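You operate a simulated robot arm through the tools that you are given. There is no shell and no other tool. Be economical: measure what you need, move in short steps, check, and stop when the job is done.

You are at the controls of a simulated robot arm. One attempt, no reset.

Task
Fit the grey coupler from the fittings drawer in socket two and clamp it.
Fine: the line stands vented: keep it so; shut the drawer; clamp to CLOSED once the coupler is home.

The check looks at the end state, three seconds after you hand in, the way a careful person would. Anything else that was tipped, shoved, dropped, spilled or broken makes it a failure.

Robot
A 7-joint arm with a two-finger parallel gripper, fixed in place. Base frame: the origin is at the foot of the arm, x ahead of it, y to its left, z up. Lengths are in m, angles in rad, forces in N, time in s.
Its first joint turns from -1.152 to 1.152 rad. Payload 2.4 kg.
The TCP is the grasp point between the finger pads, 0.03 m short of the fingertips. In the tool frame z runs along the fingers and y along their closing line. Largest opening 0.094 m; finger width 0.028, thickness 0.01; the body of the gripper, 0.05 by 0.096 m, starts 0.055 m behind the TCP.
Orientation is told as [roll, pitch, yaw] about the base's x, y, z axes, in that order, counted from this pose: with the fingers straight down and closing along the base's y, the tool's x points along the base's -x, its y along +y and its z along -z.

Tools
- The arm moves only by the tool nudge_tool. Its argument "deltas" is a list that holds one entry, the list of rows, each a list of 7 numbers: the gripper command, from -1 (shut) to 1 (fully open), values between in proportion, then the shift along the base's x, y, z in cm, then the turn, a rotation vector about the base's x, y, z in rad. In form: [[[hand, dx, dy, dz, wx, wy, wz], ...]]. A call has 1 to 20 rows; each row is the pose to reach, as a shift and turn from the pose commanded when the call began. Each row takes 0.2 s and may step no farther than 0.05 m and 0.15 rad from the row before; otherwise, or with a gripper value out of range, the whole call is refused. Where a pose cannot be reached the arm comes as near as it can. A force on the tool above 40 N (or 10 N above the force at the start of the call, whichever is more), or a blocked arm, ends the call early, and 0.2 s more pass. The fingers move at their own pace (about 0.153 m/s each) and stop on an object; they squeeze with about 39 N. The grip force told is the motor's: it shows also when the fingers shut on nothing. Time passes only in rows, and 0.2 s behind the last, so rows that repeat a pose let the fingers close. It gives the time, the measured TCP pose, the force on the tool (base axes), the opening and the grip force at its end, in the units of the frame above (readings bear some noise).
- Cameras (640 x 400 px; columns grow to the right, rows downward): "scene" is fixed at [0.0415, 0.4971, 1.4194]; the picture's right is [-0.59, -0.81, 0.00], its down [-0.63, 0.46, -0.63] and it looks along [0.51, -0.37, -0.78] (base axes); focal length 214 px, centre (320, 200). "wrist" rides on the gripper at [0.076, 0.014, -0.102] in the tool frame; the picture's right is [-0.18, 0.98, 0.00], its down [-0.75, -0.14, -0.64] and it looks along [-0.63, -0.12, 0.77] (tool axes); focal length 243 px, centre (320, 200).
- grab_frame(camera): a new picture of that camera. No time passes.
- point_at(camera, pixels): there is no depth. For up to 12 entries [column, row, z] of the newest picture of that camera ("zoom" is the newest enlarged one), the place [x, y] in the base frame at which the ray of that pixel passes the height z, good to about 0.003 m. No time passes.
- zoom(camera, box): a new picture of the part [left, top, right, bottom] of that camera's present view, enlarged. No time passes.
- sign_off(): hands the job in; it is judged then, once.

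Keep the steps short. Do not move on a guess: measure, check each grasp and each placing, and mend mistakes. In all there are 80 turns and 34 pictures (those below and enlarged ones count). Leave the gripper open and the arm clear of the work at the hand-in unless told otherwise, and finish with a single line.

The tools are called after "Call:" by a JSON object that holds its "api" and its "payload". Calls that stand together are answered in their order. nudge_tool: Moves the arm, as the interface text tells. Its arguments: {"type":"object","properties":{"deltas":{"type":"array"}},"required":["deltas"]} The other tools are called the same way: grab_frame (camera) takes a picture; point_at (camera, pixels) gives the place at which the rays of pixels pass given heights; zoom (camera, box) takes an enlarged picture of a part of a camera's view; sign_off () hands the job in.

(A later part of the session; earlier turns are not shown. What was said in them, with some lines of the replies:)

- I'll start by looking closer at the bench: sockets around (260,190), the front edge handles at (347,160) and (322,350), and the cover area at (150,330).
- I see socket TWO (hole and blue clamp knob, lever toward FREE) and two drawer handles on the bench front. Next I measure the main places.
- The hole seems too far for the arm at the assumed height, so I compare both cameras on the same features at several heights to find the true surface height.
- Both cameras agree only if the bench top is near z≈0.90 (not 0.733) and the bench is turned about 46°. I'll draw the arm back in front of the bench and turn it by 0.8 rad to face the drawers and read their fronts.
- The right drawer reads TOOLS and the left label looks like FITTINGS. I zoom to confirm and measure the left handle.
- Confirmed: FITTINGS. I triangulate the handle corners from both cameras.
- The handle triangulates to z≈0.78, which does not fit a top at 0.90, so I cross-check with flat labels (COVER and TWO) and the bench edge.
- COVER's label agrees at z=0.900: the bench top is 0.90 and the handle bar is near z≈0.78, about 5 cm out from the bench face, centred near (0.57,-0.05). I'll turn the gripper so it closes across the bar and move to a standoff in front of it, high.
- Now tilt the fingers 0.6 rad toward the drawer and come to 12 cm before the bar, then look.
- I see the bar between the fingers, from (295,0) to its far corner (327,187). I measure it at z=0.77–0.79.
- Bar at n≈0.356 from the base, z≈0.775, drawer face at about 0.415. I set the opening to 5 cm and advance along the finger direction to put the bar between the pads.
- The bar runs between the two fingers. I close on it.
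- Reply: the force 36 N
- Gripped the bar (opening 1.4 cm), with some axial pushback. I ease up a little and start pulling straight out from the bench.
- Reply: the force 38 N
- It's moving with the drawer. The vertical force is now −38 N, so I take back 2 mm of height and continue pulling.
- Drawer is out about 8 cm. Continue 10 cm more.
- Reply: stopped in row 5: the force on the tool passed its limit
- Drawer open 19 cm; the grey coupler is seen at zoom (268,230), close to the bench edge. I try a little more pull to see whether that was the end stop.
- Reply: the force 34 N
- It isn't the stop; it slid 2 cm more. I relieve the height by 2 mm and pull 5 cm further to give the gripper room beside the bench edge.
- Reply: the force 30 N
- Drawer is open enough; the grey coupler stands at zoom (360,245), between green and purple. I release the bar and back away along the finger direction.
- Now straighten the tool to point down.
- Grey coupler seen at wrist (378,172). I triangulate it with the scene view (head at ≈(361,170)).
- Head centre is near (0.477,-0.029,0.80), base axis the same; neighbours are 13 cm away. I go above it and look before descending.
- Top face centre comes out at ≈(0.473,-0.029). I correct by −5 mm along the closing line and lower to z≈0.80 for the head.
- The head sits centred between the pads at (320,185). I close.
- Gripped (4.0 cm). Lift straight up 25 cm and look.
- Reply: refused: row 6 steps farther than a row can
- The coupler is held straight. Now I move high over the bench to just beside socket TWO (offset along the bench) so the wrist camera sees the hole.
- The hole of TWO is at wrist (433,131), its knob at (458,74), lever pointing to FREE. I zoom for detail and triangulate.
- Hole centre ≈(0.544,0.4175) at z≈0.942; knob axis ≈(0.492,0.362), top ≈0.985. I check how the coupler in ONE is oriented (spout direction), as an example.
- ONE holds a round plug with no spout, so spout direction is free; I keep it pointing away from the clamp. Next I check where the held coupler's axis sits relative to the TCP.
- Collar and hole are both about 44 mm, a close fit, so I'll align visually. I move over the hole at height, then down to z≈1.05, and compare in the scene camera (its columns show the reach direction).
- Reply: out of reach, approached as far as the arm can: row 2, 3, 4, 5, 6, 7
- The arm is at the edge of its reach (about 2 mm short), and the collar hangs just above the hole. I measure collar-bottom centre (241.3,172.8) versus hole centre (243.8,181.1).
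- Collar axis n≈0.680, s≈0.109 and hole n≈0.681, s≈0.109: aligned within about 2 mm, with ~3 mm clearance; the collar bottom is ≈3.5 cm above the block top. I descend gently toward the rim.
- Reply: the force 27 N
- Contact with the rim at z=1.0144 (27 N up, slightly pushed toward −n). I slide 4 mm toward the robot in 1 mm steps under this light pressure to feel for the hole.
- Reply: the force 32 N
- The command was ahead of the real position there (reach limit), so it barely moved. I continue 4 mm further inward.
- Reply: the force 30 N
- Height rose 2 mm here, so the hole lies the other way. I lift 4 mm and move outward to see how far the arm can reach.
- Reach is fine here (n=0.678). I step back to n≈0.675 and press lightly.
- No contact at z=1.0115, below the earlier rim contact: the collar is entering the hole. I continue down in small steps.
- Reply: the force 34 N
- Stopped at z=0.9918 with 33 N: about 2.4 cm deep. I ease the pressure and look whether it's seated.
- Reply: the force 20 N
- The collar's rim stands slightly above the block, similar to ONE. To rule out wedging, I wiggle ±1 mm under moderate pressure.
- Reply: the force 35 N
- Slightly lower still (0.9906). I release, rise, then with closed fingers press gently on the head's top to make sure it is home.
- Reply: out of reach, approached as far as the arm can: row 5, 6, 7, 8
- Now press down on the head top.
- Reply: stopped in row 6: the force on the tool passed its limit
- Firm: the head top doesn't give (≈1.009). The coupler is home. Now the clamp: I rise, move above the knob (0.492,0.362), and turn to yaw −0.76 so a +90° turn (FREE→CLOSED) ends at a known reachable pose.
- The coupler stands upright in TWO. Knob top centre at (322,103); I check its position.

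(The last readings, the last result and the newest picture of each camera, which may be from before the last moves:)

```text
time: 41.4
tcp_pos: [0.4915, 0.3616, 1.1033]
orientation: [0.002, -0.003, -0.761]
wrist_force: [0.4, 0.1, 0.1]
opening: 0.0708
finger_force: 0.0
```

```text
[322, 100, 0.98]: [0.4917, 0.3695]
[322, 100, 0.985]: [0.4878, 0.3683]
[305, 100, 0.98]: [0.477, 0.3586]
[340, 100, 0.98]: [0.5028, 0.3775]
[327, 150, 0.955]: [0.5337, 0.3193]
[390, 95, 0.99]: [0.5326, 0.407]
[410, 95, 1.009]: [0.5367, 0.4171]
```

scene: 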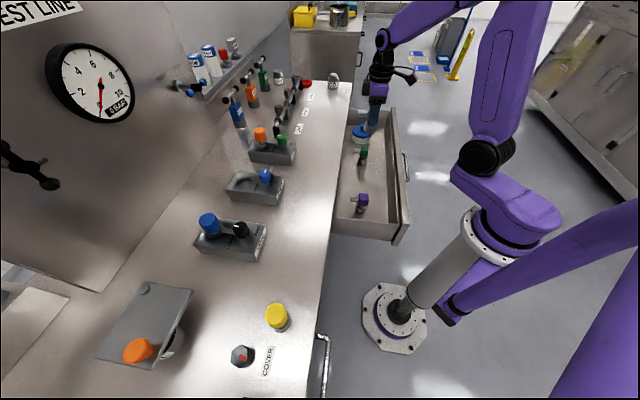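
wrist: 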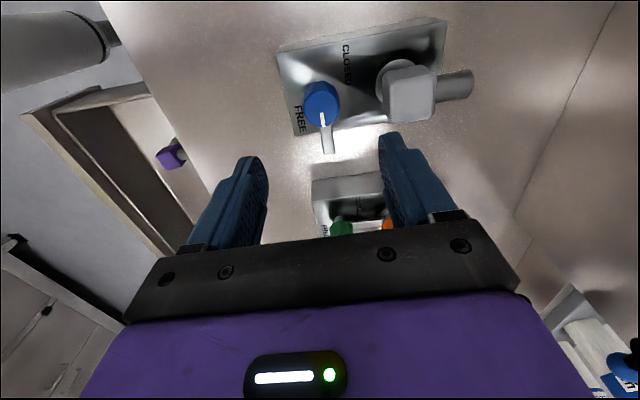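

Knob axis ≈(0.494,0.3635). I descend around it to z≈0.997 (fingertips ≈0.967, above the lever).

Call:
{"api": "nudge_tool", "payload": {"deltas": [[[0.5, 0.3, 0.2, -3, 0, 0, 0], [0.5, 0.3, 0.2, -6, 0, 0, 0], [0.5, 0.3, 0.2, -8.5, 0, 0, 0], [0.5, 0.3, 0.2, -10.6, 0, 0, 0]]]}}

Call:
{"api": "nudge_tool", "payload": {"deltas": [[[-1, 0, 0, 0, 0, 0, 0], [-1, 0, 0, 0, 0, 0, 0], [-1, 0, 0, 0, 0, 0, 0]]]}}

```text
time: 42.4
tcp_pos: [0.4957, 0.362, 0.9984]
orientation: [0.0, -0.003, -0.761]
wrist_force: [0.1, 0.6, -0.2]
opening: 0.0706
finger_force: 0.0
```

```text
time: 43.2
tcp_pos: [0.4943, 0.3617, 0.9979]
orientation: [-0.004, -0.002, -0.76]
wrist_force: [-14.5, -13.2, 1.5]
opening: 0.0338
finger_force: 44.4
```

Gripped the knob (3.4 cm), with 19 N side load toward −n. I relieve 2 mm and begin turning about z.

Call:
{"api": "nudge_tool", "payload": {"deltas": [[[-1, -0.14, -0.15, 0, 0, 0, 0], [-1, -0.14, -0.15, 0, 0, 0, 0.1], [-1, -0.14, -0.15, 0, 0, 0, 0.2]]]}}

```text
time: 44.0
tcp_pos: [0.4948, 0.3616, 0.9983]
orientation: [0.004, -0.005, -0.561]
wrist_force: [1.6, -3.6, 1.1]
opening: 0.0337
finger_force: 45.2
```

Turning smoothly with low forces. I continue to a total of 90°.

Call:
{"api": "nudge_tool", "payload": {"deltas": [[[-1, 0, 0, 0, 0, 0, 0.14], [-1, 0, 0, 0, 0, 0, 0.28], [-1, 0, 0, 0, 0, 0, 0.42], [-1, 0, 0, 0, 0, 0, 0.56], [-1, 0, 0, 0, 0, 0, 0.7], [-1, 0, 0, 0, 0, 0, 0.84], [-1, 0, 0, 0, 0, 0, 0.98], [-1, 0, 0, 0, 0, 0, 1.12], [-1, 0, 0, 0, 0, 0, 1.26], [-1, 0, 0, 0, 0, 0, 1.37]]]}}

```text
time: 46.2
tcp_pos: [0.4938, 0.3684, 0.9978]
orientation: [0.003, -0.015, 0.813]
wrist_force: [15.7, 26.0, 2.3]
opening: 0.0339
finger_force: 45.4
```

Turned 90° (yaw 0.813); the side load is from a slightly off-centre grip. I relieve it by following outward, open, rise, and back off to look.

Call:
{"api": "nudge_tool", "payload": {"deltas": [[[-1, 0.25, 0.27, 0, 0, 0, 0.03], [0.5, 0.25, 0.27, 0, 0, 0, 0.03], [0.5, 0.25, 0.27, 0, 0, 0, 0.03], [0.5, 0.25, 0.27, 3, 0, 0, 0], [0.5, 0.25, 0.27, 7, 0, 0, 0], [0.5, -2, -2.1, 11, 0, 0, 0], [0.5, -5, -5.3, 11, 0, 0, 0], [0.5, -8, -8.5, 11, 0, 0, 0]]]}}

Call:
{"api": "zoom", "payload": {"camera": "scene", "box": [215, 140, 305, 220]}}

```text
refused: row 6 steps farther than a row can; nothing moved
```

```text
5.00 times, centred on (260, 180) of scene
```

zoom: 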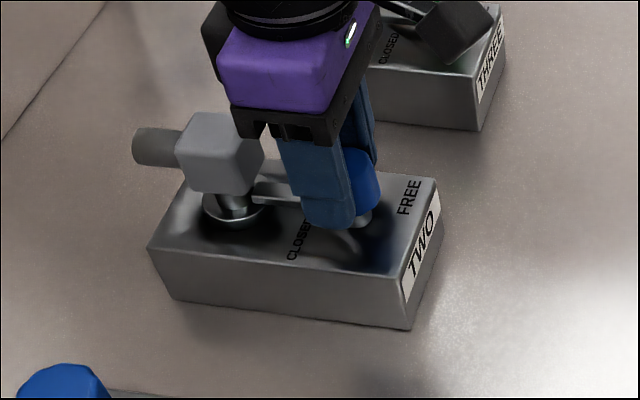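

The refused move did nothing, but the view shows the lever now lies across the collar under the head, as in ONE. I release with smaller steps.

Call:
{"api": "nudge_tool", "payload": {"deltas": [[[-1, 0.25, 0.27, 0, 0, 0, 0.03], [0.5, 0.25, 0.27, 0, 0, 0, 0.03], [0.5, 0.25, 0.27, 0, 0, 0, 0.03], [0.5, 0.25, 0.27, 3, 0, 0, 0], [0.5, 0.25, 0.27, 7, 0, 0, 0], [0.5, -1, -1, 10, 0, 0, 0], [0.5, -4, -4.2, 10, 0, 0, 0], [0.5, -7, -7.4, 10, 0, 0, 0]]]}}

```text
time: 48.0
tcp_pos: [0.4224, 0.2872, 1.0982]
orientation: [0.0, -0.002, 0.811]
wrist_force: [-0.2, 0.1, 0.2]
opening: 0.0704
finger_force: 0.1
```

Released and clear. Now the drawer: I go high across to just outside the handle, fingers shut, to push on the bar at its centre.

Call:
{"api": "nudge_tool", "payload": {"deltas": [[[-1, -0.5, -4.6, 0, 0, 0, 0], [-1, -1, -9.2, 0, 0, 0, 0], [-1, -1.5, -13.8, 0, 0, 0, 0], [-1, -2, -18.4, 0, 0, 0, 0], [-1, -2.5, -23, 0, 0, 0, 0], [-1, -3, -27.6, 0, 0, 0, 0], [-1, -3.6, -32.2, 0, 0, 0, 0], [-1, -4.2, -36.8, 0, 0, 0, 0], [-1, -4.8, -41.4, 0, 0, 0, 0], [-1, -5.4, -46, 0, 0, 0, 0], [-1, -6, -50.6, 0, 0, 0, 0], [-1, -6.3, -55.2, 0, 0, 0, 0]]]}}

```text
time: 50.6
tcp_pos: [0.3583, -0.2634, 1.1008]
orientation: [0.0, -0.005, 0.81]
wrist_force: [0.1, -0.4, -0.3]
opening: 0.0
finger_force: 32.6
```

At n=0.055, about 2 cm outside the bar. Descend to z≈0.785.

Call:
{"api": "nudge_tool", "payload": {"deltas": [[[-1, 0, 0, -4.5, 0, 0, 0], [-1, 0, 0, -9, 0, 0, 0], [-1, 0, 0, -13.5, 0, 0, 0], [-1, 0, 0, -18, 0, 0, 0], [-1, 0, 0, -22.5, 0, 0, 0], [-1, 0, 0, -27, 0, 0, 0], [-1, 0, 0, -31.3, 0, 0, 0]]]}}

Call:
{"api": "nudge_tool", "payload": {"deltas": [[[-1, 1, 1.06, 0, 0, 0, 0], [-1, 2, 2.1, 0, 0, 0, 0], [-1, 3, 3.2, 0, 0, 0, 0], [-1, 4, 4.2, 0, 0, 0, 0]]]}}

```text
time: 52.2
tcp_pos: [0.3593, -0.2619, 0.7869]
orientation: [0.002, -0.002, 0.81]
wrist_force: [0.4, 0.1, -0.1]
opening: 0.0
finger_force: 32.9
```

```text
time: 53.2
tcp_pos: [0.4001, -0.2203, 0.7863]
orientation: [0.0, -0.004, 0.811]
wrist_force: [0.8, 1.0, 0.9]
opening: 0.0
finger_force: 33.0
```

Forces are low, which may be the free-running drawer. I push further and then look.

Call:
{"api": "nudge_tool", "payload": {"deltas": [[[-1, 1.2, 1.27, 0, 0, 0, 0], [-1, 2.4, 2.5, 0, 0, 0, 0], [-1, 3.6, 3.8, 0, 0, 0, 0], [-1, 4.8, 5.1, 0, 0, 0, 0]]]}}

Call:
{"api": "zoom", "payload": {"camera": "scene", "box": [215, 100, 415, 240]}}

```text
time: 54.2
tcp_pos: [0.4484, -0.1697, 0.7855]
orientation: [0.001, -0.003, 0.812]
wrist_force: [-0.8, 0.8, 0.2]
opening: 0.0001
finger_force: 32.6
```

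```text
2.86 times, centred on (315, 170) of scene
```

zoom: 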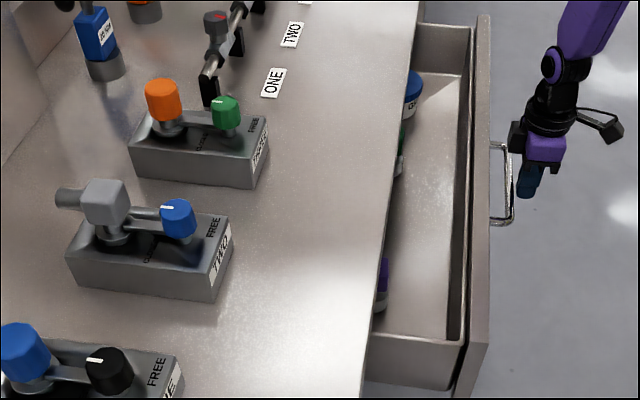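

The knob's mark points at the coupler like ONE and THREE, and the drawer is gliding in with the fingers on the bar. I keep pushing.

Call:
{"api": "nudge_tool", "payload": {"deltas": [[[-1, 1.2, 1.27, 0, 0, 0, 0], [-1, 2.4, 2.5, 0, 0, 0, 0], [-1, 3.6, 3.8, 0, 0, 0, 0], [-1, 4.8, 5.1, 0, 0, 0, 0], [-1, 6, 6.3, 0, 0, 0, 0], [-1, 7.2, 7.6, 0, 0, 0, 0], [-1, 8.3, 8.7, 0, 0, 0, 0]]]}}

Call:
{"api": "nudge_tool", "payload": {"deltas": [[[-1, 0.4, 0.4, 0, 0, 0, 0], [-1, 0.8, 0.85, 0, 0, 0, 0], [-1, 1.2, 1.27, 0, 0, 0, 0], [-1, 1.6, 1.7, 0, 0, 0, 0], [-1, 2.0, 2.1, 0, 0, 0, 0]]]}}

```text
time: 55.8
tcp_pos: [0.5312, -0.0818, 0.7855]
orientation: [0.0, -0.003, 0.812]
wrist_force: [0.3, -0.1, 0.6]
opening: 0.0001
finger_force: 33.3
```

```text
time: 57.0
tcp_pos: [0.5517, -0.0618, 0.7859]
orientation: [0.0, -0.003, 0.81]
wrist_force: [0.5, 0.0, -0.2]
opening: 0.0
finger_force: 33.2
```

n=0.335, no stop felt yet. I continue in 2–3 mm steps until it resists.

Call:
{"api": "nudge_tool", "payload": {"deltas": [[[-1, 0.2, 0.2, 0, 0, 0, 0], [-1, 0.4, 0.42, 0, 0, 0, 0], [-1, 0.6, 0.63, 0, 0, 0, 0], [-1, 0.8, 0.84, 0, 0, 0, 0]]]}}

```text
time: 57.9
tcp_pos: [0.5534, -0.0619, 0.7843]
orientation: [0.013, 0.009, 0.8]
wrist_force: [-2.3, -1.8, 0.0]
opening: 0.0
finger_force: 33.1
stopped in row 4: the force on the tool passed its limit (the readings are from after the stop); the commanded pose is now the measured one
```

End stop reached (force limit) at the closed position. I back off, rise clear, open the gripper, and move aside.

Call:
{"api": "nudge_tool", "payload": {"deltas": [[[-1, -2, -2.1, 0, 0, 0, 0], [-1, -5, -5.3, 0, 0, 0, 0], [-1, -7, -7.4, 4, 0, 0, 0], [-1, -7, -7.4, 9, 0, 0, 0], [-1, -7, -7.4, 14, 0, 0, 0], [-1, -7, -7.4, 19, 0, 0, 0], [1, -7, -7.4, 24, 0, 0, 0], [1, -7, -7.4, 29, 0, 0, 0], [1, -9, -10, 33, 0, 0, 0], [1, -11, -13, 36, 0, 0, 0]]]}}

Call:
{"api": "grab_frame", "payload": {"camera": "scene"}}

```text
refused: row 9 steps farther than a row can; nothing moved
```

```text
0 pictures are left
```

scene: 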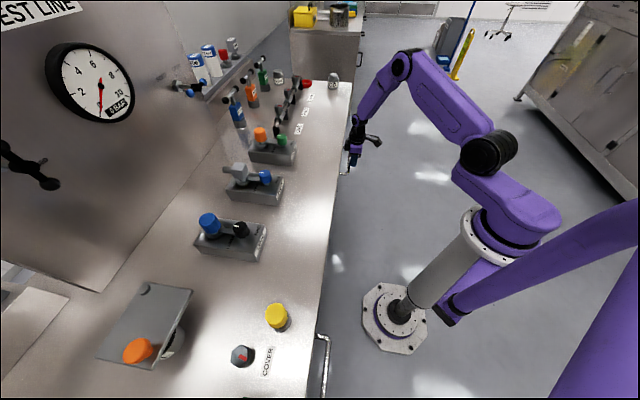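

The picture shows the drawer shut, the coupler clamped in TWO, the gauge unchanged. The retreat was refused for step length, so I repeat it with shorter steps.

Call:
{"api": "nudge_tool", "payload": {"deltas": [[[-1, -2, -2.1, 0, 0, 0, 0], [-1, -5, -5.3, 0, 0, 0, 0], [-1, -6, -6.3, 4, 0, 0, 0], [-1, -6, -6.3, 8.5, 0, 0, 0], [-1, -6, -6.3, 13, 0, 0, 0], [-1, -6, -6.3, 17.5, 0, 0, 0], [1, -6, -6.3, 22, 0, 0, 0], [1, -6, -6.3, 26.5, 0, 0, 0], [1, -7, -8, 30, 0, 0, 0], [1, -8, -9, 34, 0, 0, 0]]]}}

```text
time: 60.1
tcp_pos: [0.4728, -0.1556, 1.1238]
orientation: [0.013, 0.01, 0.802]
wrist_force: [0.6, 0.8, 0.9]
opening: 0.094
finger_force: 0.0
```

The gripper is open and clear of the bench, so I hand in.

Call:
{"api": "sign_off", "payload": {}}

```text
The job is handed in.
```

The grey coupler is seated in socket two with the clamp turned to CLOSED, the fittings drawer is shut, and I left the line's valves alone, so it stays vented.
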